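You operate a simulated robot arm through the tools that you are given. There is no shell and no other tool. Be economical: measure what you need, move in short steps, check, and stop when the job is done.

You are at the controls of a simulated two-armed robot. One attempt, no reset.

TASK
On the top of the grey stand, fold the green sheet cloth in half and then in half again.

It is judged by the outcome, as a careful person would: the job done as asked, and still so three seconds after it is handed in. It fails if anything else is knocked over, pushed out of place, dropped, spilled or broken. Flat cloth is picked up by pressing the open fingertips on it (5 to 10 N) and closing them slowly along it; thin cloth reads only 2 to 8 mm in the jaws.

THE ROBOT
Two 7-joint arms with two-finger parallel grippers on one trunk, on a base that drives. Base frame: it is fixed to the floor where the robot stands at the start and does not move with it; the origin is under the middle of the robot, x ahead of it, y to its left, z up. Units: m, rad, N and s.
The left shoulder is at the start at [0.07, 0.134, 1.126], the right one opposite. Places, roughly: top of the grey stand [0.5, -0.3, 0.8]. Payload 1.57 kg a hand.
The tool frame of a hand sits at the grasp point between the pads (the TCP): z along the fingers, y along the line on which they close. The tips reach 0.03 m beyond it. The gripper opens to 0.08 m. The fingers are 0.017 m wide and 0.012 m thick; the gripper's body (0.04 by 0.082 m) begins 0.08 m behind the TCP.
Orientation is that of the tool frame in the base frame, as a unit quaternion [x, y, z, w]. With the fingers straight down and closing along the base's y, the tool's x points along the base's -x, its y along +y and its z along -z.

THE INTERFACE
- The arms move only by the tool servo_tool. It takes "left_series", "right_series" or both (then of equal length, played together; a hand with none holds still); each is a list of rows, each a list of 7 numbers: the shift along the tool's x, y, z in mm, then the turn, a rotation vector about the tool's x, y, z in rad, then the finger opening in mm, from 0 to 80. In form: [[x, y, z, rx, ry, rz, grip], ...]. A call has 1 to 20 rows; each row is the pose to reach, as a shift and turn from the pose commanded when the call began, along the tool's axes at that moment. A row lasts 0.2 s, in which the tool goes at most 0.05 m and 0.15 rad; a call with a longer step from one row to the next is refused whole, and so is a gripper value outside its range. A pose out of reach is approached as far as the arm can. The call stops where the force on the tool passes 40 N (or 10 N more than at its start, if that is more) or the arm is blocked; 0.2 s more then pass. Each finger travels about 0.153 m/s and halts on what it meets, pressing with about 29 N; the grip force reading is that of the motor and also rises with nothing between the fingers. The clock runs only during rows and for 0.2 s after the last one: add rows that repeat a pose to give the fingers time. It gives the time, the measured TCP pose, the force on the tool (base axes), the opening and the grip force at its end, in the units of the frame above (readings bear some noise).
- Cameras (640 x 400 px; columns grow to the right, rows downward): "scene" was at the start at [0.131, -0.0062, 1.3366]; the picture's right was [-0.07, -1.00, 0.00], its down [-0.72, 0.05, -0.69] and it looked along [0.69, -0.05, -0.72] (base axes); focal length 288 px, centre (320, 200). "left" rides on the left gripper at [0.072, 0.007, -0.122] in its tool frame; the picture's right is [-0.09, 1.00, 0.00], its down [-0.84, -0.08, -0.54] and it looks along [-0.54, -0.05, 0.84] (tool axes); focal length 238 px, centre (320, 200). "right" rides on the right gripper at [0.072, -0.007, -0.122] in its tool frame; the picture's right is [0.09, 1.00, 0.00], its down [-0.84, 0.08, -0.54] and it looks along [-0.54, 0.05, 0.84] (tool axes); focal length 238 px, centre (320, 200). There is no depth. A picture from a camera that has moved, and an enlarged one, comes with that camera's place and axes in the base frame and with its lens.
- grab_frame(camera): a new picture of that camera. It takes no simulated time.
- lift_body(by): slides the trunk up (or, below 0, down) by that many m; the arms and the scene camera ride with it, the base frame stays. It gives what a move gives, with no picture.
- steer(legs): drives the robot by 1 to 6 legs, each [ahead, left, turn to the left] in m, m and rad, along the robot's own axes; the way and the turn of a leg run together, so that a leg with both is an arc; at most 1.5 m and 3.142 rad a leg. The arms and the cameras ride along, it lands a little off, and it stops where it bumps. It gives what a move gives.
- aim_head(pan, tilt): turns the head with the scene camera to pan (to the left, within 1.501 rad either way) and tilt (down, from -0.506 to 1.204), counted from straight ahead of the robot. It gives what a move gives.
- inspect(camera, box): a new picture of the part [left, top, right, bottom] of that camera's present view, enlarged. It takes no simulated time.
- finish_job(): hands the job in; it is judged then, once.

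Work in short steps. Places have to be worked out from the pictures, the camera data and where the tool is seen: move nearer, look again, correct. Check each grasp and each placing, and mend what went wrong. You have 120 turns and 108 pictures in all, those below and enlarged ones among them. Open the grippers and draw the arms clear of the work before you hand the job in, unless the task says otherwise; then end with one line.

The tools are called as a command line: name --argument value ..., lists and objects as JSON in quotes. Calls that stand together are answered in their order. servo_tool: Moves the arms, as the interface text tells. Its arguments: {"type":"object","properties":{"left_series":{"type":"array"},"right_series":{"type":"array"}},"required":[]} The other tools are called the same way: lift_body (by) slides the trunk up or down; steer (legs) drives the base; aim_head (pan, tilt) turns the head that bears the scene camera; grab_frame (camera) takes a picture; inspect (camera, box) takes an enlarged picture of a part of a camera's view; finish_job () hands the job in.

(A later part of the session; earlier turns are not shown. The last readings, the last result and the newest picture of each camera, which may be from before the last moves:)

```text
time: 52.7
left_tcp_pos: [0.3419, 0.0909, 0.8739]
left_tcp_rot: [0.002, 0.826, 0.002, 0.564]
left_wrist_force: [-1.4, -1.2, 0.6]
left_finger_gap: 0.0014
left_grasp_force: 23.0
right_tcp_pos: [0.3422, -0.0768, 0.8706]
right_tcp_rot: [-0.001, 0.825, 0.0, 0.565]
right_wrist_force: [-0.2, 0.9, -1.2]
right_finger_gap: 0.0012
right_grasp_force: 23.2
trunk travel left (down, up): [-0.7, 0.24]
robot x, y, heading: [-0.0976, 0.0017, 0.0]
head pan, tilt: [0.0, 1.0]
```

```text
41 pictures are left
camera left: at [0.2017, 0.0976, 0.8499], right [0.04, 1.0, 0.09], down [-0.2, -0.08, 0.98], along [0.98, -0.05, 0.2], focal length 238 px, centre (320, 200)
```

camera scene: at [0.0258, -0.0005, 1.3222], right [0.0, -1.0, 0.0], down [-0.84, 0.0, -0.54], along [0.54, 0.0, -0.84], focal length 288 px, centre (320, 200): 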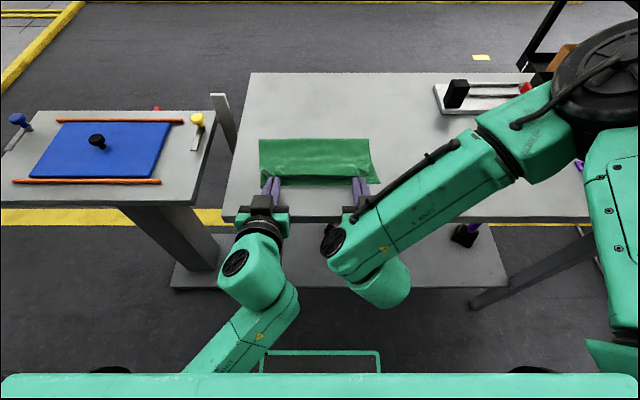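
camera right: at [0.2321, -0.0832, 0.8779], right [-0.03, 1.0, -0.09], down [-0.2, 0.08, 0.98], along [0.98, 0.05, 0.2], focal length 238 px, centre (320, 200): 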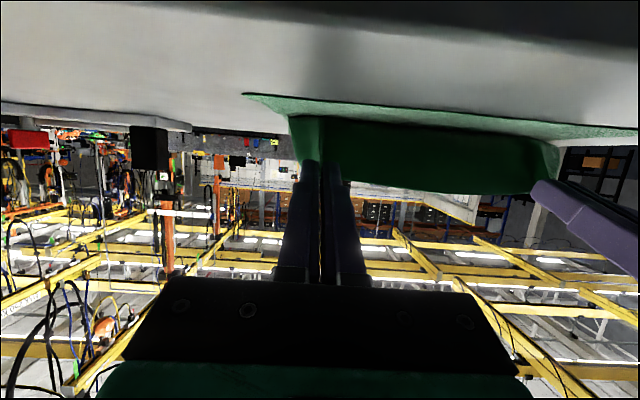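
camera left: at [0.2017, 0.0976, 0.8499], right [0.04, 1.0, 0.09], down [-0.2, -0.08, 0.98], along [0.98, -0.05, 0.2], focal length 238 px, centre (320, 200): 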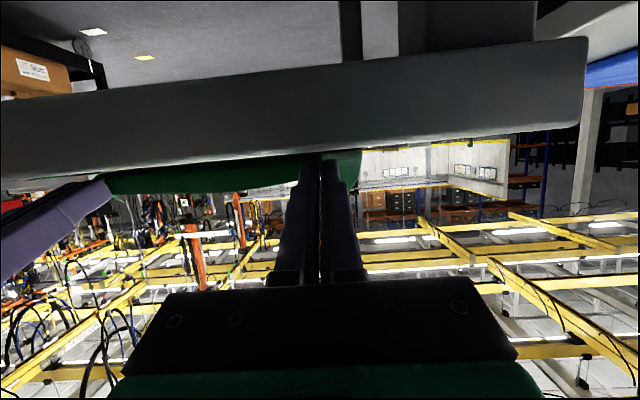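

The top half is laid over. I'll open slowly to spread the ridges, then pull the hands straight back along their tool axes.

servo_tool --left_series '[[0, 0, 0, 0, 0, 0, 5], [0, 0, 0, 0, 0, 0, 10], [0, 0, 0, 0, 0, 0, 15], [0, 0, 0, 0, 0, 0, 20], [0, 0, 0, 0, 0, 0, 24], [0, 0, -10, 0, 0, 0, 24], [0, 0, -30, 0, 0, 0, 24], [0, 0, -50, 0, 0, 0, 24]]' --right_series '[[0, 0, 0, 0, 0, 0, 5], [0, 0, 0, 0, 0, 0, 10], [0, 0, 0, 0, 0, 0, 15], [0, 0, 0, 0, 0, 0, 20], [0, 0, 0, 0, 0, 0, 24], [0, 0, -10, 0, 0, 0, 24], [0, 0, -30, 0, 0, 0, 24], [0, 0, -50, 0, 0, 0, 24]]'

inspect --camera "scene" --box '[220, 100, 420, 225]'

```text
time: 54.5
left_tcp_pos: [0.296, 0.0903, 0.8905]
left_tcp_rot: [0.002, 0.825, 0.002, 0.565]
left_wrist_force: [-0.3, 0.9, 0.9]
left_finger_gap: 0.0237
left_grasp_force: 0.0
right_tcp_pos: [0.2939, -0.0771, 0.8909]
right_tcp_rot: [0.0, 0.825, -0.001, 0.566]
right_wrist_force: [1.0, 0.0, 0.8]
right_finger_gap: 0.0242
right_grasp_force: 0.1
trunk travel left (down, up): [-0.7, 0.24]
robot x, y, heading: [-0.0928, -0.0002, -0.002]
head pan, tilt: [0.0, 1.0]
```

```text
3.20 times, centred on (320, 162) of scene
camera zoom: at [0.0246, -0.0003, 1.3223], right [0.0, -1.0, 0.0], down [-0.84, 0.0, -0.54], along [0.54, 0.0, -0.84], focal length 923 px, centre (320, 320)
```

zoom: 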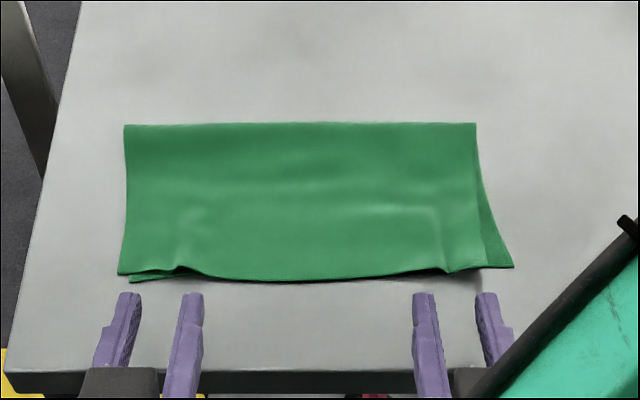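

Fold one is now clean: the crease is at x ≈ 0.487, the near edges are aligned at x ≈ 0.36, and y runs from −0.12 to 0.13. I'll raise both hands upright, with the left hand out of the way.

servo_tool --left_series '[[-15, 5, -10, 0, 0.0, 0, 24], [-35, 15, -10, 0, 0.1, 0, 24], [-55, 30, -10, 0, 0.25, 0, 24], [-75, 45, -10, 0, 0.4, 0, 24], [-95, 60, -10, 0, 0.55, 0, 24], [-115, 75, -10, 0, 0.7, 0, 24], [-130, 90, -9, 0, 0.85, 0, 24], [-145, 100, -8, 0, 1.0, 0, 24], [-155, 110, -8, 0, 1.1, 0, 24], [-158, 120, -8, 0, 1.2, 0, 24]]' --right_series '[[-15, 0, -10, 0, 0.0, 0, 24], [-35, 0, -10, 0, 0.1, 0, 24], [-55, 0, -8, 0, 0.25, 0, 24], [-75, 0, -5, 0, 0.4, 0, 24], [-95, 0, -3, 0, 0.55, 0, 24], [-110, 0, 0, 0, 0.7, 0, 24], [-120, 0, 2, 0, 0.85, 0, 24], [-130, 0, 5, 0, 1.0, 0, 24], [-138, 0, 7, 0, 1.1, 0, 24], [-143, 0, 9, 0, 1.2, 0, 24]]'

```text
time: 55.3
left_tcp_pos: [0.2985, 0.0997, 0.8799]
left_tcp_rot: [0.088, 0.894, 0.066, 0.435]
left_wrist_force: [-22.9, -3.7, 21.5]
left_finger_gap: 0.0241
left_grasp_force: 0.4
left hand out of reach, approached as far as the arm can: row 3
right_tcp_pos: [0.3042, -0.081, 0.9398]
right_tcp_rot: [0.0, 0.878, 0.0, 0.478]
right_wrist_force: [-0.3, 0.2, -1.4]
right_finger_gap: 0.0241
right_grasp_force: 0.1
trunk travel left (down, up): [-0.7, 0.24]
robot x, y, heading: [-0.0932, -0.0009, 0.001]
head pan, tilt: [0.0, 1.0]
stopped in row 3 (left hand): the force on the tool passed its limit (the readings are from after the stop); the commanded pose is now the measured one
```

The left hand touched something, probably the table edge, when it neared a limit. I'll look before moving.

grab_frame --camera "scene"

grab_frame --camera "left"

```text
39 pictures are left
camera scene: at [0.0244, -0.0053, 1.3222], right [0.0, -1.0, 0.0], down [-0.84, 0.0, -0.54], along [0.54, 0.0, -0.84], focal length 288 px, centre (320, 200)
```

scene: 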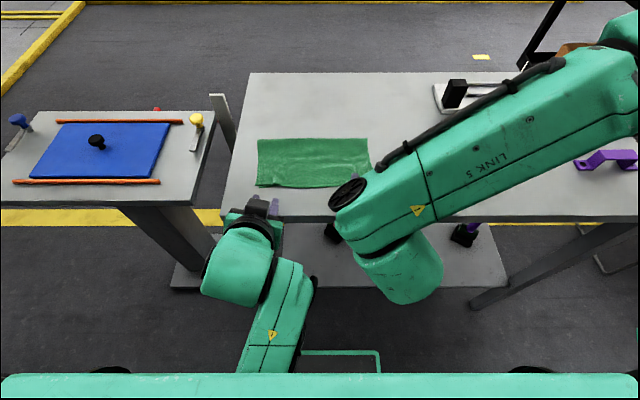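

```text
38 pictures are left
camera left: at [0.159, 0.115, 0.8994], right [0.15, 0.95, 0.26], down [0.07, -0.28, 0.96], along [0.99, -0.13, -0.11], focal length 238 px, centre (320, 200)
```

left: 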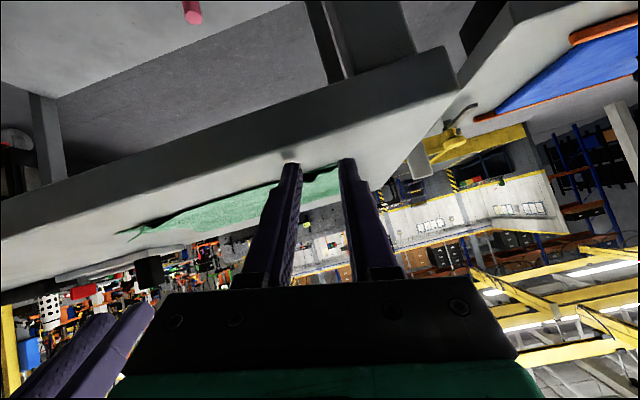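

A left fingertip rests on the table just inside its near edge, and the cloth is untouched. I'll lift the left hand straight up in small steps.

servo_tool --left_series '[[-8, 2, -6, 0, 0, 0, 24], [-15, 4, -12, 0, 0, 0, 24], [-23, 6, -18, 0, 0, 0, 24]]'

```text
time: 55.9
left_tcp_pos: [0.3001, 0.1006, 0.8802]
left_tcp_rot: [0.103, 0.896, 0.079, 0.425]
left_wrist_force: [6.7, -9.8, 20.1]
left_finger_gap: 0.0282
left_grasp_force: 2.2
right_tcp_pos: [0.3053, -0.0784, 0.9387]
right_tcp_rot: [0.0, 0.878, -0.001, 0.478]
right_wrist_force: [-0.7, 0.3, 0.0]
right_finger_gap: 0.0242
right_grasp_force: 0.1
trunk travel left (down, up): [-0.7, 0.24]
robot x, y, heading: [-0.0942, -0.0014, -0.001]
head pan, tilt: [0.0, 1.0]
stopped in row 2 (left hand): the force on the tool passed its limit (the readings are from after the stop); the commanded pose is now the measured one
```

It did not rise, since the arm is at a joint limit. Raising the trunk will lift both hands cleanly.

lift_body --by 0.1

grab_frame --camera "scene"

```text
time: 57.2
left_tcp_pos: [0.2993, 0.1017, 0.9786]
left_tcp_rot: [0.104, 0.898, 0.078, 0.42]
left_wrist_force: [0.4, 0.9, 0.1]
left_finger_gap: 0.0239
left_grasp_force: 0.0
right_tcp_pos: [0.3072, -0.0779, 1.04]
right_tcp_rot: [0.0, 0.878, -0.002, 0.478]
right_wrist_force: [0.3, -0.5, -0.6]
right_finger_gap: 0.024
right_grasp_force: 0.0
trunk travel left (down, up): [-0.8, 0.14]
robot x, y, heading: [-0.0939, 0.0024, 0.003]
head pan, tilt: [0.0, 1.0]
```

```text
37 pictures are left
camera scene: at [0.0267, -0.0011, 1.4222], right [0.0, -1.0, 0.0], down [-0.84, 0.0, -0.54], along [0.54, 0.0, -0.84], focal length 288 px, centre (320, 200)
```

scene: 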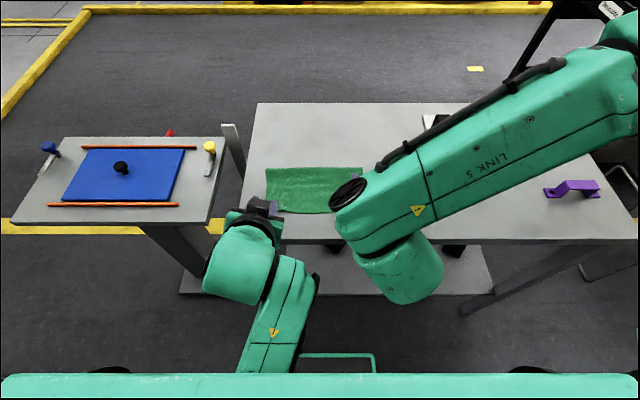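

Free now. I'll move the left hand ahead and outward to upright, and bring the right hand upright as well.

servo_tool --left_series '[[-22, 11, 11, 0, 0, 0, 24], [-45, 23, 22, 0.023, 0.124, -0.031, 24], [-67, 34, 34, 0.046, 0.249, -0.061, 24], [-90, 46, 45, 0.069, 0.373, -0.092, 24], [-112, 57, 56, 0.093, 0.497, -0.123, 24], [-112, 57, 56, 0.116, 0.621, -0.154, 24], [-112, 57, 56, 0.139, 0.746, -0.184, 24], [-112, 57, 56, 0.162, 0.87, -0.215, 24]]' --right_series '[[-12, 0, 7, 0, 0, 0, 24], [-23, 0, 14, 0, 0.14, 0, 24], [-35, 0, 20, 0, 0.28, 0, 24], [-46, 0, 27, 0, 0.42, 0, 24], [-58, 0, 34, 0, 0.56, 0, 24], [-58, 0, 34, 0, 0.7, 0, 24], [-58, 0, 34, 0, 0.85, 0, 24], [-58, 0, 34, 0, 0.99, 0, 24]]'

grab_frame --camera "scene"

```text
time: 58.0
left_tcp_pos: [0.3587, 0.1582, 0.99]
left_tcp_rot: [0.115, 0.931, 0.151, 0.312]
left_wrist_force: [-0.1, 0.2, -0.8]
left_finger_gap: 0.0241
left_grasp_force: 0.2
right_tcp_pos: [0.3404, -0.0786, 1.0551]
right_tcp_rot: [-0.001, 0.927, -0.001, 0.375]
right_wrist_force: [0.2, 0.1, 0.0]
right_finger_gap: 0.0239
right_grasp_force: 0.0
trunk travel left (down, up): [-0.8, 0.14]
robot x, y, heading: [-0.093, 0.0003, -0.003]
head pan, tilt: [0.0, 1.0]
stopped in row 3 (left hand): the arm was blocked; the commanded pose is now the measured one
```

```text
36 pictures are left
camera scene: at [0.0296, -0.0009, 1.4219], right [0.0, -1.0, 0.0], down [-0.84, 0.0, -0.54], along [0.54, 0.0, -0.84], focal length 288 px, centre (320, 200)
```

scene: 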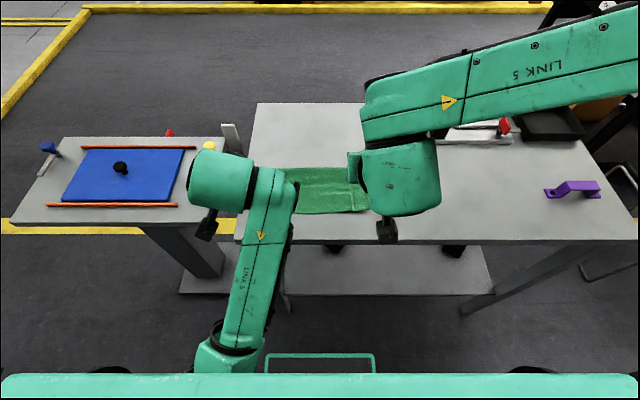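

The left wrist is reorienting while near a limit. I'll translate it up, out and ahead without rotating, and let the right hand finish untilting.

servo_tool --left_series '[[-10, 12, -3, 0, 0, 0, 24], [-25, 29, -8, 0, 0, 0, 24], [-42, 49, -14, 0, 0, 0, 24], [-60, 70, -20, 0, 0, 0, 24], [-83, 98, -27, 0, 0, 0, 24], [-83, 98, -27, 0, 0, 0, 24]]' --right_series '[[-10, 0, 4, 0, 0.13, 0, 24], [-20, 0, 8, 0, 0.26, 0, 24], [-30, 0, 12, 0, 0.39, 0, 24], [-30, 0, 12, 0, 0.52, 0, 24], [-30, 0, 12, 0, 0.65, 0, 24], [-30, 0, 12, 0, 0.77, 0, 24]]'

grab_frame --camera "scene"

```text
time: 59.4
left_tcp_pos: [0.4174, 0.2178, 1.0932]
left_tcp_rot: [0.115, 0.931, 0.149, 0.314]
left_wrist_force: [-0.9, -0.4, 0.4]
left_finger_gap: 0.0239
left_grasp_force: 0.1
right_tcp_pos: [0.3684, -0.0775, 1.0665]
right_tcp_rot: [0.001, 1.0, -0.002, 0.0]
right_wrist_force: [0.1, 0.5, 0.4]
right_finger_gap: 0.0239
right_grasp_force: 0.0
trunk travel left (down, up): [-0.8, 0.14]
robot x, y, heading: [-0.091, 0.0001, -0.005]
head pan, tilt: [0.0, 1.0]
```

```text
35 pictures are left
camera scene: at [0.0271, -0.0003, 1.4222], right [0.0, -1.0, 0.0], down [-0.84, 0.0, -0.54], along [0.54, 0.0, -0.84], focal length 288 px, centre (320, 200)
```

scene: 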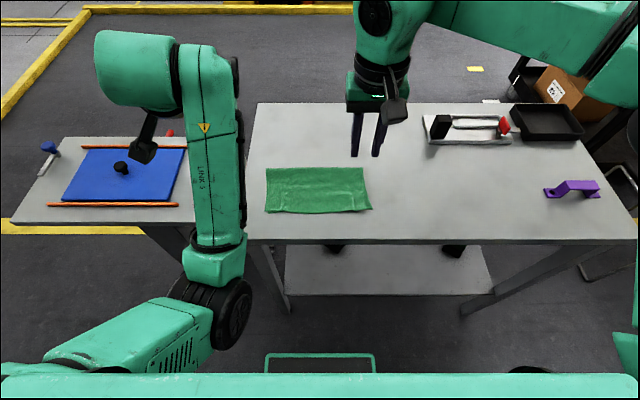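

The cloth is undisturbed at x 0.362–0.487, y −0.12–0.13. For the second fold the right hand will pinch the middle of the left edge and carry it over to the right. I'll move the left arm away and yaw the right hand by 90°.

servo_tool --left_series '[[6, 14, -5, 0, 0, 0, 24], [12, 28, -10, 0, 0, 0, 24], [18, 45, -16, 0, 0, 0, 24], [24, 62, -22, 0, 0, 0, 24], [30, 78, -28, 0, 0, 0, 24], [36, 92, -33, 0, 0, 0, 24], [42, 108, -39, 0, 0, 0, 24], [49, 123, -44, 0, 0, 0, 24], [49, 123, -44, 0, 0, 0, 24], [49, 123, -44, 0, 0, 0, 24], [49, 123, -44, 0, 0, 0, 24]]' --right_series '[[-5, 11, 6, 0, 0, 0.143, 30], [-10, 23, 12, 0, 0, 0.286, 30], [-15, 34, 18, 0, 0, 0.429, 30], [-20, 46, 24, 0, 0, 0.571, 30], [-26, 57, 30, 0, 0, 0.714, 30], [-31, 69, 36, 0, 0, 0.857, 30], [-36, 80, 42, 0, 0, 1.0, 30], [-41, 92, 48, 0, 0, 1.143, 30], [-47, 104, 54, 0, 0, 1.286, 30], [-52, 115, 60, 0, 0, 1.429, 30], [-57, 127, 66, 0, 0, 1.571, 30]]'

grab_frame --camera "scene"

grab_frame --camera "right"

```text
time: 61.8
left_tcp_pos: [0.366, 0.3401, 1.1417]
left_tcp_rot: [0.115, 0.931, 0.149, 0.313]
left_wrist_force: [0.0, 0.6, -0.2]
left_finger_gap: 0.0239
left_grasp_force: 0.1
right_tcp_pos: [0.4269, 0.0496, 1.0014]
right_tcp_rot: [0.709, 0.705, 0.0, 0.003]
right_wrist_force: [-0.6, 0.7, -0.5]
right_finger_gap: 0.03
right_grasp_force: 0.2
trunk travel left (down, up): [-0.8, 0.14]
robot x, y, heading: [-0.0908, 0.0007, 0.001]
head pan, tilt: [0.0, 1.0]
```

```text
34 pictures are left
camera scene: at [0.0268, 0.0004, 1.4222], right [0.0, -1.0, 0.0], down [-0.84, 0.0, -0.54], along [0.54, 0.0, -0.84], focal length 288 px, centre (320, 200)
```

scene: 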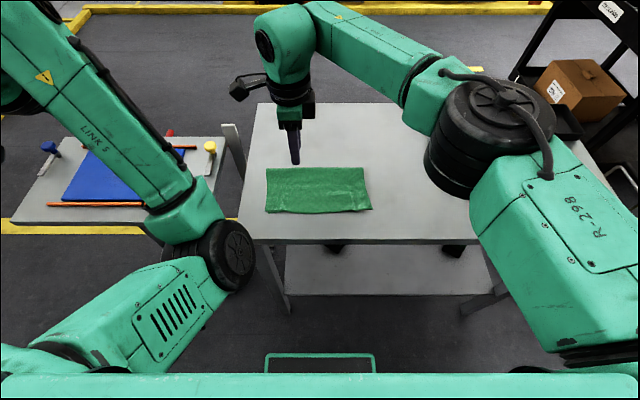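

```text
33 pictures are left
camera right: at [0.418, 0.1217, 1.123], right [1.0, 0.09, 0.0], down [0.07, -0.83, 0.55], along [0.05, -0.54, -0.84], focal length 238 px, centre (320, 200)
```

right: 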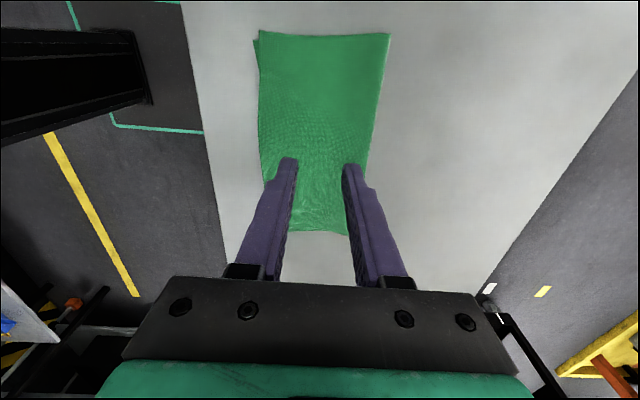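

The yaw works, and the left edge is at y ≈ 0.13 with its middle at x ≈ 0.422. I'll move the right hand above that edge and pre-tilt the fingers towards −y by 0.45 rad.

servo_tool --right_series '[[20, -1, 20, 0, -0.1, 0, 30], [40, -2, 42, 0, -0.22, 0, 30], [60, -4, 64, 0, -0.34, 0, 30], [78, -5, 84, 0, -0.45, 0, 30], [78, -5, 84, 0, -0.45, 0, 30]]'

grab_frame --camera "right"

```text
time: 63.0
left_tcp_pos: [0.3679, 0.339, 1.143]
left_tcp_rot: [0.115, 0.931, 0.15, 0.313]
left_wrist_force: [-0.1, -0.8, -0.6]
left_finger_gap: 0.024
left_grasp_force: 0.1
right_tcp_pos: [0.3388, 0.0735, 0.9275]
right_tcp_rot: [0.691, 0.687, -0.159, 0.159]
right_wrist_force: [-0.1, -0.1, -0.2]
right_finger_gap: 0.0299
right_grasp_force: 0.0
right hand out of reach, approached as far as the arm can: row 2, 3, 4, 5
trunk travel left (down, up): [-0.8, 0.14]
robot x, y, heading: [-0.0927, -0.0001, -0.002]
head pan, tilt: [0.0, 1.0]
```

```text
32 pictures are left
camera right: at [0.3311, 0.1915, 1.006], right [1.0, 0.08, -0.04], down [0.07, -0.51, 0.85], along [0.05, -0.85, -0.52], focal length 238 px, centre (320, 200)
```

right: 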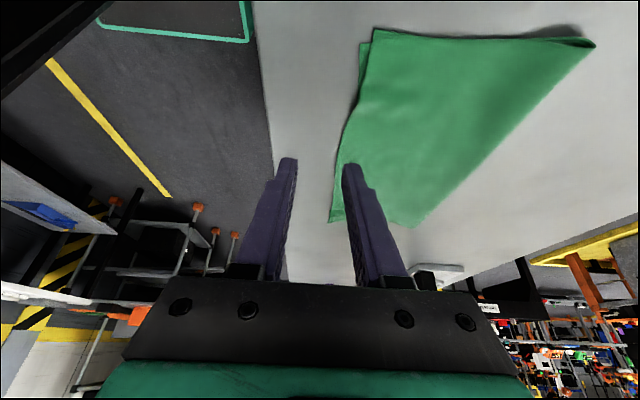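

The right arm can't get there from here. I'll raise it a little and drive the base ahead 0.085 m and left 0.10 m.

servo_tool --right_series '[[-13, 0, -27, 0, 0, 0, 30], [-13, 0, -27, 0, 0, 0, 30]]'

steer --legs '[[0.085, 0.1, 0]]'

grab_frame --camera "scene"

```text
time: 63.6
left_tcp_pos: [0.3659, 0.3381, 1.142]
left_tcp_rot: [0.115, 0.931, 0.15, 0.312]
left_wrist_force: [0.4, 0.0, 0.7]
left_finger_gap: 0.0239
left_grasp_force: 0.0
right_tcp_pos: [0.3391, 0.073, 0.9583]
right_tcp_rot: [0.69, 0.687, -0.159, 0.16]
right_wrist_force: [-0.3, -1.0, 0.2]
right_finger_gap: 0.0299
right_grasp_force: 0.1
trunk travel left (down, up): [-0.8, 0.14]
robot x, y, heading: [-0.0947, 0.0017, -0.001]
head pan, tilt: [0.0, 1.0]
```

```text
time: 64.9
left_tcp_pos: [0.4506, 0.4379, 1.1429]
left_tcp_rot: [0.116, 0.93, 0.15, 0.314]
left_wrist_force: [0.5, -0.8, 0.0]
left_finger_gap: 0.024
left_grasp_force: 0.0
right_tcp_pos: [0.4236, 0.1713, 0.9587]
right_tcp_rot: [0.691, 0.687, -0.158, 0.159]
right_wrist_force: [0.9, 0.3, 0.2]
right_finger_gap: 0.0302
right_grasp_force: 0.1
trunk travel left (down, up): [-0.8, 0.14]
robot x, y, heading: [-0.0095, 0.0986, -0.002]
head pan, tilt: [0.0, 1.0]
```

```text
31 pictures are left
camera scene: at [0.1104, 0.097, 1.4223], right [0.0, -1.0, 0.0], down [-0.84, 0.0, -0.54], along [0.54, 0.0, -0.84], focal length 288 px, centre (320, 200)
```

scene: 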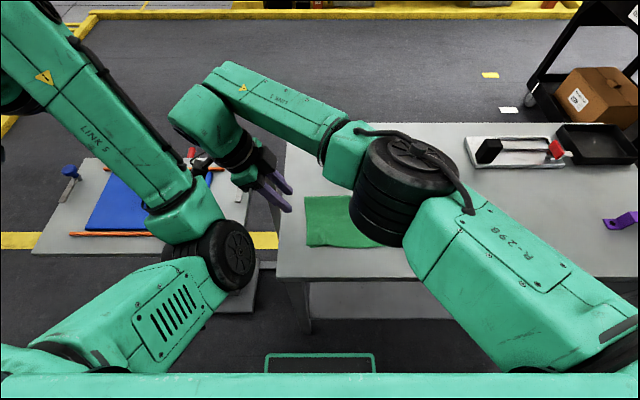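

Good position. I'll lower the right hand towards the left edge.

servo_tool --right_series '[[-10, -1, 28, 0, 0, 0, 30], [-20, -2, 56, 0, 0, 0, 30], [-20, -2, 56, 0, 0, 0, 30]]'

grab_frame --camera "right"

```text
time: 65.7
left_tcp_pos: [0.452, 0.4392, 1.141]
left_tcp_rot: [0.116, 0.931, 0.149, 0.313]
left_wrist_force: [-0.7, -0.5, -0.3]
left_finger_gap: 0.0238
left_grasp_force: 0.1
right_tcp_pos: [0.422, 0.1319, 0.9157]
right_tcp_rot: [0.691, 0.687, -0.16, 0.159]
right_wrist_force: [0.3, -0.2, -0.3]
right_finger_gap: 0.0299
right_grasp_force: 0.0
trunk travel left (down, up): [-0.8, 0.14]
robot x, y, heading: [-0.0087, 0.0974, -0.005]
head pan, tilt: [0.0, 1.0]
```

```text
30 pictures are left
camera right: at [0.4143, 0.2493, 0.9936], right [1.0, 0.08, -0.04], down [0.07, -0.51, 0.85], along [0.05, -0.85, -0.52], focal length 238 px, centre (320, 200)
```

right: 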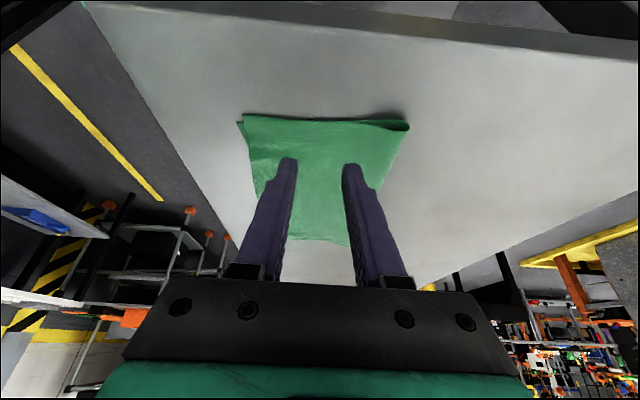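

The edge lies at y ≈ 0.131 with the tips just inside it. I'll press down gently onto both layers.

servo_tool --right_series '[[4, 0, 15, 0, 0, 0, 30], [8, 0, 30, 0, 0, 0, 30], [9, 0, 32, 0, 0, 0, 30], [9, 0, 32, 0, 0, 0, 30]]'

```text
time: 66.7
left_tcp_pos: [0.4513, 0.4392, 1.1432]
left_tcp_rot: [0.115, 0.93, 0.15, 0.314]
left_wrist_force: [0.1, 0.1, 0.0]
left_finger_gap: 0.0237
left_grasp_force: 0.1
right_tcp_pos: [0.4208, 0.1242, 0.8839]
right_tcp_rot: [0.691, 0.687, -0.159, 0.159]
right_wrist_force: [0.3, -0.2, 1.5]
right_finger_gap: 0.0296
right_grasp_force: 0.2
trunk travel left (down, up): [-0.8, 0.14]
robot x, y, heading: [-0.0115, 0.0998, -0.002]
head pan, tilt: [0.0, 1.0]
```

Contact is at 1.5 N, so I'll press about 1.5 mm more.

servo_tool --right_series '[[0.7, 0, 1.4, 0, 0, 0, 30], [0.7, 0, 1.4, 0, 0, 0, 30]]'

```text
time: 67.3
left_tcp_pos: [0.4512, 0.4388, 1.1426]
left_tcp_rot: [0.115, 0.931, 0.149, 0.313]
left_wrist_force: [0.2, -0.4, -0.5]
left_finger_gap: 0.0239
left_grasp_force: 0.1
right_tcp_pos: [0.4206, 0.1232, 0.8829]
right_tcp_rot: [0.691, 0.687, -0.159, 0.16]
right_wrist_force: [1.4, -0.1, 8.5]
right_finger_gap: 0.0297
right_grasp_force: 0.1
trunk travel left (down, up): [-0.8, 0.14]
robot x, y, heading: [-0.0095, 0.1001, -0.003]
head pan, tilt: [0.0, 1.0]
```

It presses with 8.5 N. I'll close slowly along the cloth.

servo_tool --right_series '[[0, 0, 0.3, 0, 0, 0, 28], [0, 0, 0.3, 0, 0, 0, 26], [0, 0, 0.3, 0, 0, 0, 24], [0, 0, 0.3, 0, 0, 0, 22], [0, 0, 0.3, 0, 0, 0, 20], [0, 0, 0.3, 0, 0, 0, 18], [0, 0, 0.3, 0, 0, 0, 16], [0, 0, 0.3, 0, 0, 0, 14], [0, 0, 0.3, 0, 0, 0, 12], [0, 0, 0.3, 0, 0, 0, 10], [0, 0, 0.3, 0, 0, 0, 8], [0, 0, 0.3, 0, 0, 0, 6], [0, 0, 0.3, 0, 0, 0, 4], [0, 0, 0.3, 0, 0, 0, 2], [0, 0, 0.3, 0, 0, 0, 0], [0, 0, 0.3, 0, 0, 0, 0]]'

inspect --camera "right" --box '[220, 80, 420, 205]'

```text
time: 70.7
left_tcp_pos: [0.45, 0.4387, 1.1436]
left_tcp_rot: [0.116, 0.93, 0.15, 0.315]
left_wrist_force: [0.8, 0.4, 0.0]
left_finger_gap: 0.0238
left_grasp_force: 0.2
right_tcp_pos: [0.4205, 0.1233, 0.8811]
right_tcp_rot: [0.691, 0.687, -0.158, 0.159]
right_wrist_force: [-1.1, 0.4, 12.1]
right_finger_gap: 0.006
right_grasp_force: 25.6
trunk travel left (down, up): [-0.8, 0.14]
robot x, y, heading: [-0.0121, 0.0997, -0.003]
head pan, tilt: [0.0, 1.0]
```

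```text
3.20 times, centred on (320, 142) of right
camera zoom: at [0.4124, 0.2422, 0.9606], right [1.0, 0.08, -0.04], down [0.07, -0.51, 0.85], along [0.05, -0.85, -0.52], focal length 763 px, centre (320, 384)
```

zoom: 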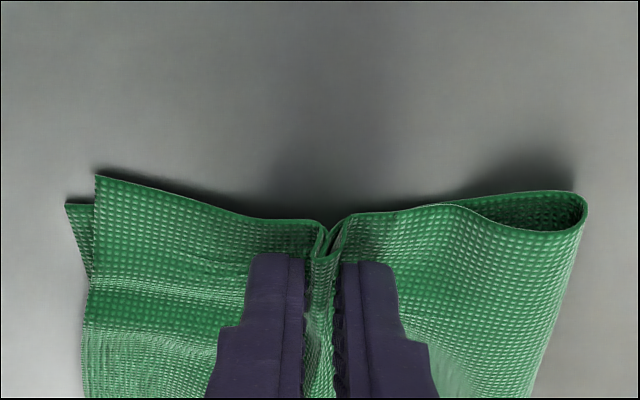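

The gap of 6 mm shows that both layers are pinched. I'll lift and turn the hand through the fold arc, keeping clear of pulling the crease line at y ≈ 0.005.

servo_tool --right_series '[[-14, 0, -18, 0, 0.1, 0, 0], [-31, 0, -31, 0, 0.25, 0, 0], [-48, 0, -40, 0, 0.4, 0, 0], [-63, 0, -43, 0, 0.55, 0, 0], [-77, 0, -43, 0, 0.7, 0, 0], [-88, 0, -39, 0, 0.85, 0, 0], [-96, 0, -34, 0, 1.0, 0, 0], [-103, 0, -28, 0, 1.15, 0, 0], [-108, 0, -20, 0, 1.3, 0, 0], [-113, 0, -12, 0, 1.45, 0, 0], [-117, 0, -4, 0, 1.6, 0, 0], [-117, 0, -4, 0, 1.6, 0, 0]]'

grab_frame --camera "scene"

grab_frame --camera "right"

```text
time: 73.3
left_tcp_pos: [0.4509, 0.4379, 1.1424]
left_tcp_rot: [0.115, 0.931, 0.15, 0.314]
left_wrist_force: [0.3, -0.1, -0.3]
left_finger_gap: 0.024
left_grasp_force: 0.0
right_tcp_pos: [0.4209, 0.0202, 0.9371]
right_tcp_rot: [0.595, 0.593, 0.385, -0.382]
right_wrist_force: [0.1, 0.1, -0.1]
right_finger_gap: 0.0056
right_grasp_force: 25.4
trunk travel left (down, up): [-0.8, 0.14]
robot x, y, heading: [-0.0096, 0.0996, -0.001]
head pan, tilt: [0.0, 1.0]
```

```text
28 pictures are left
camera scene: at [0.1119, 0.0989, 1.4222], right [0.0, -1.0, 0.0], down [-0.84, 0.0, -0.54], along [0.54, 0.0, -0.84], focal length 288 px, centre (320, 200)
```

scene: 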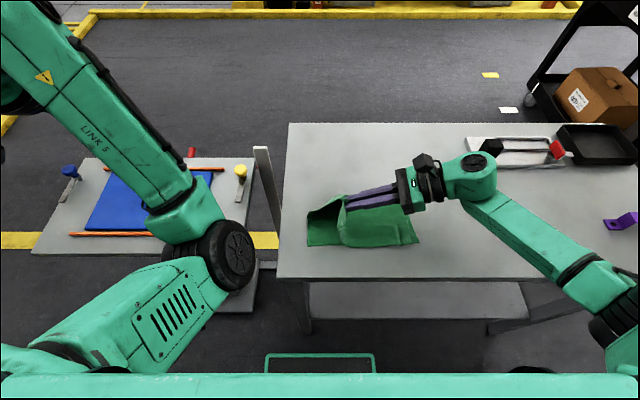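

```text
27 pictures are left
camera right: at [0.4122, -0.0606, 1.0523], right [1.0, 0.03, 0.09], down [0.07, -0.84, -0.54], along [0.05, 0.54, -0.84], focal length 238 px, centre (320, 200)
```

right: 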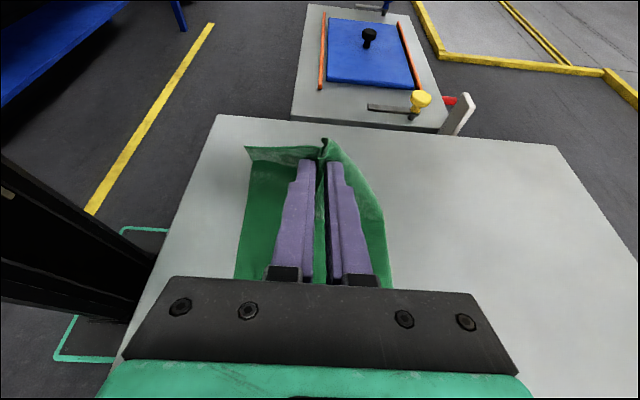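

The pose was reached and the cloth is lifted. I'll take a closer look.

inspect --camera "scene" --box '[280, 150, 440, 250]'

```text
4.00 times, centred on (360, 200) of scene
camera zoom: at [0.1119, 0.0989, 1.4222], right [0.0, -1.0, 0.0], down [-0.84, 0.0, -0.54], along [0.54, 0.0, -0.84], focal length 1154 px, centre (160, 200)
```

zoom: 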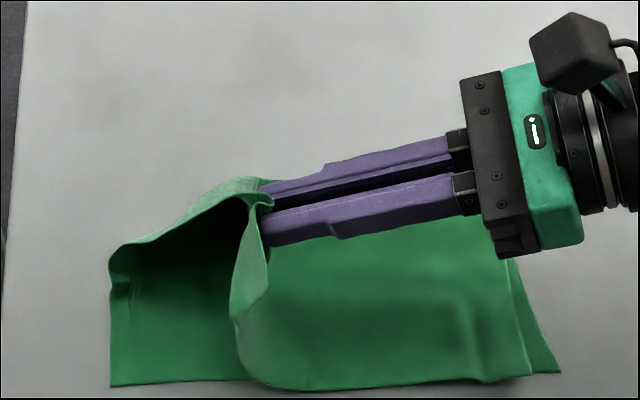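

On a closer look, only the top layer came up and the bottom layer stayed on the table. I'll retrace the arc to lay it back exactly, and then switch to folding the crease edge over towards the near edge. At the crease both layers are one continuous sheet, so they lift together.

servo_tool --right_series '[[6, 0, 4, 0, -0.15, 0, 0], [15, 0, 9, 0, -0.3, 0, 0], [22, 0, 15, 0, -0.45, 0, 0], [28, 0, 22, 0, -0.6, 0, 0], [33, 0, 30, 0, -0.75, 0, 0], [36, 0, 41, 0, -0.9, 0, 0], [36, 0, 55, 0, -1.05, 0, 0], [32, 0, 70, 0, -1.2, 0, 0], [23, 0, 87, 0, -1.35, 0, 0], [9, 0, 103, 0, -1.5, 0, 0], [-4, 0, 115, 0, -1.6, 0, 0], [-4, 0, 115, 0, -1.6, 0, 6], [-4, 0, 115, 0, -1.6, 0, 12], [-4, 0, 115, 0, -1.6, 0, 18], [-4, 0, 115, 0, -1.6, 0, 26], [-4, 0, 115, 0, -1.6, 0, 26]]'

grab_frame --camera "right"

```text
time: 76.7
left_tcp_pos: [0.451, 0.4397, 1.1414]
left_tcp_rot: [0.115, 0.931, 0.15, 0.313]
left_wrist_force: [-0.1, -0.3, 0.1]
left_finger_gap: 0.0243
left_grasp_force: 0.1
right_tcp_pos: [0.4221, 0.1241, 0.8856]
right_tcp_rot: [0.69, 0.687, -0.159, 0.16]
right_wrist_force: [-0.4, 0.4, -0.2]
right_finger_gap: 0.0261
right_grasp_force: 0.1
trunk travel left (down, up): [-0.8, 0.14]
robot x, y, heading: [-0.0067, 0.0989, -0.004]
head pan, tilt: [0.0, 1.0]
```

```text
25 pictures are left
camera right: at [0.4144, 0.2424, 0.9639], right [1.0, 0.08, -0.04], down [0.07, -0.51, 0.85], along [0.05, -0.85, -0.52], focal length 238 px, centre (320, 200)
```

right: 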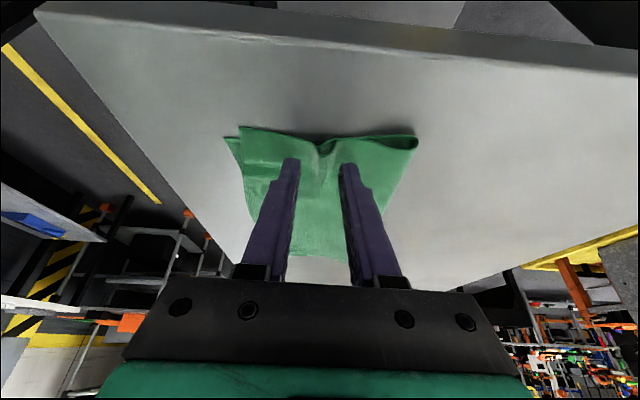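

The top is laid back with a small ridge. I'll lift the right hand and untilt it.

servo_tool --right_series '[[0, 0, -20, 0, 0, 0, 30], [-13, 0, -45, 0, 0.1, 0, 30], [-26, 0, -65, 0, 0.25, 0, 30], [-39, 0, -81, 0, 0.37, 0, 30], [-48, 0, -100, 0, 0.45, 0, 30]]'

servo_tool --right_series '[[-15, 0, -3, 0, 0, -0.143, 30], [-30, 0, -6, 0, 0, -0.286, 30], [-45, 0, -9, 0, 0, -0.429, 30], [-60, 0, -12, 0, 0, -0.571, 30], [-75, 0, -15, 0, 0, -0.714, 30], [-90, 0, -15, 0, 0, -0.857, 30], [-105, 0, -15, 0, 0, -1.0, 30], [-120, 0, -15, 0, 0, -1.143, 30], [-135, 0, -15, 0, 0, -1.286, 30], [-150, 0, -15, 0, 0, -1.429, 30], [-165, 0, -15, 0, 0, -1.571, 30]]'

steer --legs '[[0.02, -0.1, 0]]'

grab_frame --camera "scene"

```text
time: 77.9
left_tcp_pos: [0.452, 0.4388, 1.1427]
left_tcp_rot: [0.116, 0.931, 0.149, 0.313]
left_wrist_force: [-0.6, -0.6, 0.4]
left_finger_gap: 0.0237
left_grasp_force: 0.0
right_tcp_pos: [0.4217, 0.1235, 0.997]
right_tcp_rot: [0.708, 0.706, 0.001, 0.001]
right_wrist_force: [0.5, -0.3, 0.3]
right_finger_gap: 0.0302
right_grasp_force: 0.1
trunk travel left (down, up): [-0.8, 0.14]
robot x, y, heading: [-0.0133, 0.1009, -0.001]
head pan, tilt: [0.0, 1.0]
```

```text
time: 80.3
left_tcp_pos: [0.4523, 0.4369, 1.143]
left_tcp_rot: [0.115, 0.931, 0.15, 0.313]
left_wrist_force: [0.3, -0.4, 0.8]
left_finger_gap: 0.0242
left_grasp_force: 0.0
right_tcp_pos: [0.4198, -0.0415, 1.0118]
right_tcp_rot: [0.0, 1.0, -0.002, 0.001]
right_wrist_force: [0.8, -0.1, -0.2]
right_finger_gap: 0.0299
right_grasp_force: 0.0
trunk travel left (down, up): [-0.8, 0.14]
robot x, y, heading: [-0.0123, 0.0998, -0.003]
head pan, tilt: [0.0, 1.0]
```

```text
time: 81.4
left_tcp_pos: [0.4707, 0.3411, 1.1426]
left_tcp_rot: [0.115, 0.931, 0.149, 0.314]
left_wrist_force: [-0.5, 0.9, -0.5]
left_finger_gap: 0.024
left_grasp_force: 0.1
right_tcp_pos: [0.4388, -0.1406, 1.0125]
right_tcp_rot: [0.001, 1.0, -0.003, 0.002]
right_wrist_force: [1.0, -0.6, -0.7]
right_finger_gap: 0.0301
right_grasp_force: 0.1
trunk travel left (down, up): [-0.8, 0.14]
robot x, y, heading: [0.0086, -0.0012, 0.004]
head pan, tilt: [0.0, 1.0]
```

```text
24 pictures are left
camera scene: at [0.1313, -0.0001, 1.4222], right [0.0, -1.0, 0.0], down [-0.84, 0.0, -0.54], along [0.54, 0.0, -0.84], focal length 288 px, centre (320, 200)
```

scene: 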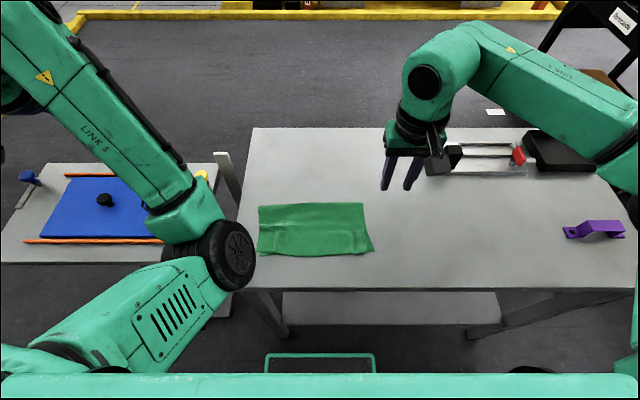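

The cloth is intact. I'll bring the left hand back to upright and look closely at the cloth.

servo_tool --left_series '[[0, 0, 0, 0.05, 0.107, -0.039, 24], [0, 0, 0, 0.1, 0.214, -0.078, 24], [0, 0, 0, 0.152, 0.321, -0.117, 24], [0, 0, 0, 0.203, 0.428, -0.156, 24], [0, 0, 0, 0.254, 0.535, -0.196, 24], [0, 0, 0, 0.305, 0.643, -0.235, 24], [0, 0, 0, 0.305, 0.643, -0.235, 24]]'

inspect --camera "scene" --box '[230, 180, 400, 286]'

```text
time: 83.0
left_tcp_pos: [0.4711, 0.3369, 1.1427]
left_tcp_rot: [0.001, 1.0, 0.0, -0.002]
left_wrist_force: [-0.2, -0.2, -0.8]
left_finger_gap: 0.024
left_grasp_force: 0.1
left hand out of reach, approached as far as the arm can: row 3, 4, 5
right_tcp_pos: [0.4404, -0.1411, 1.0121]
right_tcp_rot: [0.002, 1.0, -0.001, 0.001]
right_wrist_force: [-0.2, 0.3, 0.0]
right_finger_gap: 0.0298
right_grasp_force: 0.1
trunk travel left (down, up): [-0.8, 0.14]
robot x, y, heading: [0.0099, -0.0022, -0.004]
head pan, tilt: [0.0, 1.0]
```

```text
3.76 times, centred on (315, 233) of scene
camera zoom: at [0.1316, -0.002, 1.4222], right [0.0, -1.0, 0.0], down [-0.84, 0.0, -0.54], along [0.54, 0.0, -0.84], focal length 1086 px, centre (339, 76)
```

zoom: 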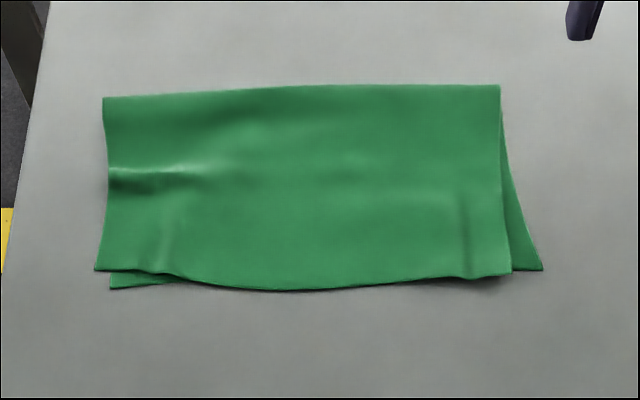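

The crease edge runs from (0.480, 0.143) to (0.489, −0.101), and the fold line will be x ≈ 0.424. I'll bring both hands over, return the trunk to its tested height and drive ahead to x ≈ 0.045.

servo_tool --left_series '[[2, -40, 0, 0, 0, 0, 30], [4, -80, 0, 0, 0, 0, 30], [6, -120, 0, 0, 0, 0, 30], [8, -160, 0, 0, 0, 0, 30], [10, -200, 0, 0, 0, 0, 30], [10, -237, 0, 0, 0, 0, 30]]' --right_series '[[-3, 12, -17, 0, 0, 0, 30], [-6, 25, -34, 0, 0, 0, 30], [-10, 37, -50, 0, 0, 0, 30], [-13, 50, -67, 0, 0, 0, 30], [-17, 62, -84, 0, 0, 0, 30], [-20, 75, -100, 0, 0, 0, 30]]'

lift_body --by -0.1

steer --legs '[[0.038, 0, 0]]'

grab_frame --camera "scene"

```text
time: 84.4
left_tcp_pos: [0.5823, 0.1291, 1.1701]
left_tcp_rot: [0.001, 1.0, 0.001, -0.001]
left_wrist_force: [0.1, 0.6, 0.9]
left_finger_gap: 0.0301
left_grasp_force: 0.1
left hand out of reach, approached as far as the arm can: row 1, 2, 3, 4, 5, 6
right_tcp_pos: [0.46, -0.0654, 1.1128]
right_tcp_rot: [0.001, 1.0, -0.003, 0.001]
right_wrist_force: [0.2, 1.1, 0.7]
right_finger_gap: 0.0298
right_grasp_force: 0.0
trunk travel left (down, up): [-0.8, 0.14]
robot x, y, heading: [0.0131, -0.0018, 0.001]
head pan, tilt: [0.0, 1.0]
```

```text
time: 85.8
left_tcp_pos: [0.5813, 0.1299, 1.071]
left_tcp_rot: [0.0, 1.0, 0.001, -0.001]
left_wrist_force: [0.4, -0.3, -0.3]
left_finger_gap: 0.03
left_grasp_force: 0.1
right_tcp_pos: [0.4599, -0.0655, 1.0131]
right_tcp_rot: [0.002, 1.0, -0.002, 0.0]
right_wrist_force: [0.9, -0.2, 0.4]
right_finger_gap: 0.0298
right_grasp_force: 0.0
trunk travel left (down, up): [-0.7, 0.24]
robot x, y, heading: [0.0098, 0.0003, 0.0]
head pan, tilt: [0.0, 1.0]
```

```text
time: 86.6
left_tcp_pos: [0.615, 0.129, 1.0725]
left_tcp_rot: [0.0, 1.0, 0.0, 0.0]
left_wrist_force: [-0.3, 0.4, -0.2]
left_finger_gap: 0.03
left_grasp_force: 0.0
right_tcp_pos: [0.4944, -0.0661, 1.0162]
right_tcp_rot: [0.002, 1.0, -0.002, 0.003]
right_wrist_force: [-0.4, -0.1, 0.9]
right_finger_gap: 0.0302
right_grasp_force: 0.0
trunk travel left (down, up): [-0.7, 0.24]
robot x, y, heading: [0.0473, -0.0033, 0.001]
head pan, tilt: [0.0, 1.0]
```

```text
22 pictures are left
camera scene: at [0.1643, -0.0022, 1.3228], right [0.0, -1.0, 0.0], down [-0.84, 0.0, -0.54], along [0.54, 0.0, -0.84], focal length 288 px, centre (320, 200)
```

scene: 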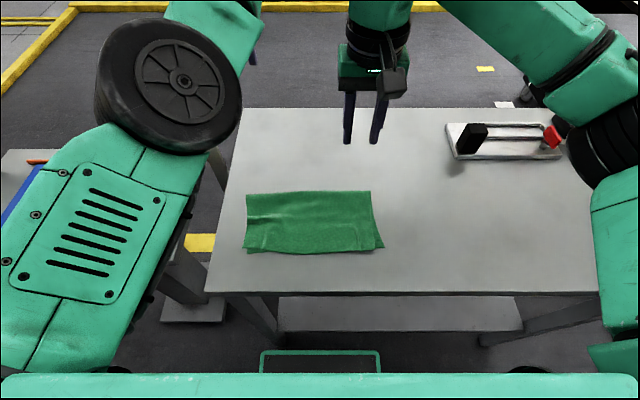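

The left arm has drifted into an awkward elbow posture. I'll move the left hand towards its starting pose relative to the base and see whether it recovers.

servo_tool --left_series '[[0, 30, 0, 0, 0, 0, 30], [0, 60, 0, 0, 0, 0, 30], [15, 90, 5, 0, 0, 0, 30], [40, 105, 12, 0, 0, 0, 30], [65, 105, 20, 0, 0, 0, 30], [95, 105, 30, 0, 0, 0, 30], [95, 105, 30, 0, 0, 0, 30]]'

grab_frame --camera "scene"

```text
time: 88.2
left_tcp_pos: [0.5766, 0.2644, 1.049]
left_tcp_rot: [0.001, 1.0, 0.001, -0.002]
left_wrist_force: [0.2, -0.6, -0.7]
left_finger_gap: 0.0297
left_grasp_force: 0.0
left hand out of reach, approached as far as the arm can: row 4, 5, 6, 7
right_tcp_pos: [0.4976, -0.0656, 1.0126]
right_tcp_rot: [0.001, 1.0, -0.002, 0.001]
right_wrist_force: [0.4, -0.4, 0.8]
right_finger_gap: 0.03
right_grasp_force: 0.0
trunk travel left (down, up): [-0.7, 0.24]
robot x, y, heading: [0.0522, -0.0006, -0.0]
head pan, tilt: [0.0, 1.0]
```

```text
21 pictures are left
camera scene: at [0.1693, -0.0022, 1.3222], right [0.0, -1.0, 0.0], down [-0.84, 0.0, -0.54], along [0.54, 0.0, -0.84], focal length 288 px, centre (320, 200)
```

scene: 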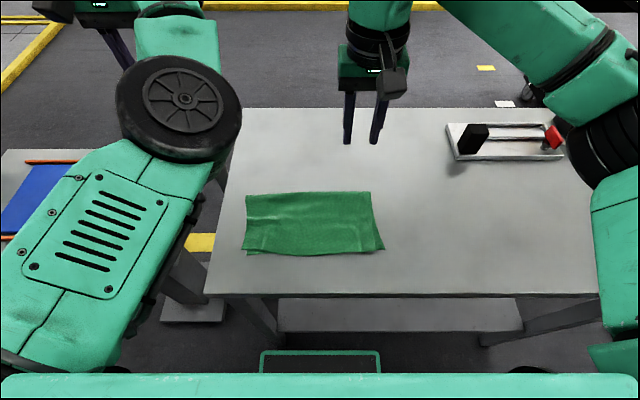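

The left arm can't fold in any closer, but the right arm is fine. I'll fold left to right with the right arm alone. This time the outer finger goes on bare table just outside the left edge, so closing scrapes and buckles both layers into the jaws. I'll drive back and left and line up.

steer --legs '[[-0.06, 0.1, 0]]'

servo_tool --right_series '[[4, 25, 10, 0, 0, 0, 36], [8, 50, 20, 0, 0, 0, 36], [12, 75, 45, 0, 0, 0, 36], [16, 94, 80, 0, 0, 0, 36], [16, 94, 80, 0, 0, 0, 36]]'

grab_frame --camera "right"

```text
time: 89.4
left_tcp_pos: [0.5197, 0.3627, 1.0477]
left_tcp_rot: [0.001, 1.0, 0.001, -0.002]
left_wrist_force: [-0.2, 0.9, -0.7]
left_finger_gap: 0.0301
left_grasp_force: 0.0
right_tcp_pos: [0.4387, 0.0327, 1.0128]
right_tcp_rot: [0.003, 1.0, -0.001, 0.001]
right_wrist_force: [-0.3, 0.3, 0.4]
right_finger_gap: 0.0298
right_grasp_force: 0.1
trunk travel left (down, up): [-0.7, 0.24]
robot x, y, heading: [-0.0083, 0.1005, -0.002]
head pan, tilt: [0.0, 1.0]
```

```text
time: 90.6
left_tcp_pos: [0.5166, 0.3623, 1.0485]
left_tcp_rot: [0.001, 1.0, 0.001, -0.003]
left_wrist_force: [-0.3, 0.8, 0.3]
left_finger_gap: 0.0302
left_grasp_force: 0.0
right_tcp_pos: [0.423, 0.1267, 0.9312]
right_tcp_rot: [0.002, 1.0, -0.002, 0.002]
right_wrist_force: [-0.1, -0.2, 0.1]
right_finger_gap: 0.0358
right_grasp_force: 0.1
trunk travel left (down, up): [-0.7, 0.24]
robot x, y, heading: [-0.0096, 0.0979, -0.001]
head pan, tilt: [0.0, 1.0]
```

```text
20 pictures are left
camera right: at [0.3495, 0.1219, 1.0536], right [-0.09, 1.0, 0.0], down [0.84, 0.08, 0.54], along [0.54, 0.04, -0.84], focal length 238 px, centre (320, 200)
```

right: 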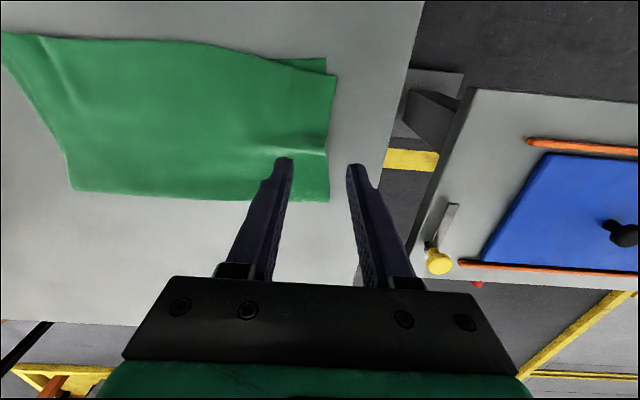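

The edge is at y ≈ 0.134 here, so the outer finger will land on bare table and the inner one on the cloth. I'll tilt 0.06 rad so the outer tip is lower, and descend to contact.

servo_tool --right_series '[[0, 0, 20, 0.03, 0, 0, 36], [0, 0, 40, 0.06, 0, 0, 36], [0, 0, 46, 0.06, 0, 0, 36], [0, 0, 49, 0.06, 0, 0, 36], [0, 0, 49, 0.06, 0, 0, 36]]'

```text
time: 91.8
left_tcp_pos: [0.5173, 0.363, 1.0478]
left_tcp_rot: [0.002, 1.0, 0.001, -0.002]
left_wrist_force: [0.8, -0.2, 1.0]
left_finger_gap: 0.0299
left_grasp_force: 0.1
right_tcp_pos: [0.4233, 0.1258, 0.8828]
right_tcp_rot: [0.003, 0.999, -0.033, 0.0]
right_wrist_force: [0.8, 0.8, -0.1]
right_finger_gap: 0.0359
right_grasp_force: 0.1
trunk travel left (down, up): [-0.7, 0.24]
robot x, y, heading: [-0.0066, 0.0995, -0.002]
head pan, tilt: [0.0, 1.0]
```

Not quite touching yet, so I'll go another 2 mm.

servo_tool --right_series '[[0, 0, 1.5, 0, 0, 0, 36], [0, 0, 2.5, 0, 0, 0, 36], [0, 0, 2.5, 0, 0, 0, 36]]'

```text
time: 92.6
left_tcp_pos: [0.5173, 0.3627, 1.0486]
left_tcp_rot: [0.002, 1.0, 0.001, -0.001]
left_wrist_force: [0.1, 0.8, 0.3]
left_finger_gap: 0.0302
left_grasp_force: 0.0
right_tcp_pos: [0.4234, 0.1263, 0.8819]
right_tcp_rot: [0.002, 1.0, -0.031, 0.002]
right_wrist_force: [2.4, 0.2, 8.2]
right_finger_gap: 0.0355
right_grasp_force: 0.1
trunk travel left (down, up): [-0.7, 0.24]
robot x, y, heading: [-0.009, 0.1003, -0.004]
head pan, tilt: [0.0, 1.0]
```

It reads 8 N. I'll close slowly so the outer finger scrapes the edge inward.

servo_tool --right_series '[[0, 0, 0.5, 0, 0, 0, 34], [0, 0, 0.5, 0, 0, 0, 32], [0, 0, 0.5, 0, 0, 0, 30], [0, 0, 0.5, 0, 0, 0, 28], [0, 0, 0.5, 0, 0, 0, 26], [0, 0, 0.5, 0, 0, 0, 24], [0, 0, 0.5, 0, 0, 0, 22], [0, 0, 0.5, 0, 0, 0, 20], [0, 0, 0.5, 0, 0, 0, 18], [0, 0, 0.5, 0, 0, 0, 16], [0, 0, 0.5, 0, 0, 0, 14], [0, 0, 0.5, 0, 0, 0, 12], [0, 0, 0.5, 0, 0, 0, 10], [0, 0, 0.5, 0, 0, 0, 8], [0, 0, 0.5, 0, 0, 0, 6], [0, 0, 0.5, 0, 0, 0, 4], [0, 0, 0.5, 0, 0, 0, 2], [0, 0, 0.5, 0, 0, 0, 0], [0, 0, 0.5, 0, 0, 0, 0]]'

inspect --camera "right" --box '[220, 80, 420, 205]'

```text
time: 96.6
left_tcp_pos: [0.5164, 0.363, 1.049]
left_tcp_rot: [0.001, 1.0, 0.001, -0.001]
left_wrist_force: [-0.4, -1.0, -0.3]
left_finger_gap: 0.0299
left_grasp_force: 0.0
right_tcp_pos: [0.4232, 0.1262, 0.8812]
right_tcp_rot: [0.002, 0.999, -0.032, 0.001]
right_wrist_force: [-1.2, -3.0, 14.8]
right_finger_gap: 0.0024
right_grasp_force: 23.5
trunk travel left (down, up): [-0.7, 0.24]
robot x, y, heading: [-0.0091, 0.0995, -0.004]
head pan, tilt: [0.0, 1.0]
```

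```text
3.20 times, centred on (320, 142) of right
camera zoom: at [0.3482, 0.128, 1.0034], right [-0.09, 0.99, -0.06], down [0.84, 0.11, 0.54], along [0.54, -0.01, -0.84], focal length 763 px, centre (320, 384)
```

zoom: 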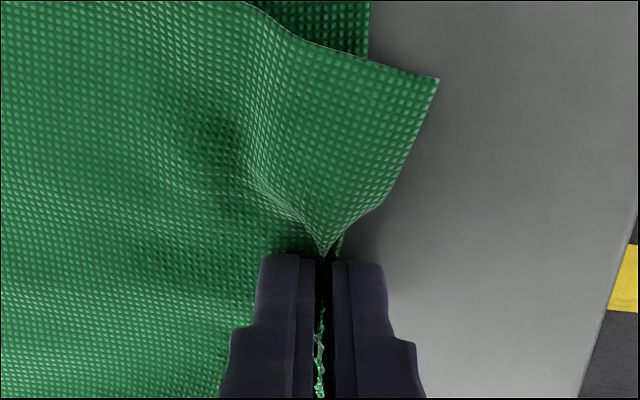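

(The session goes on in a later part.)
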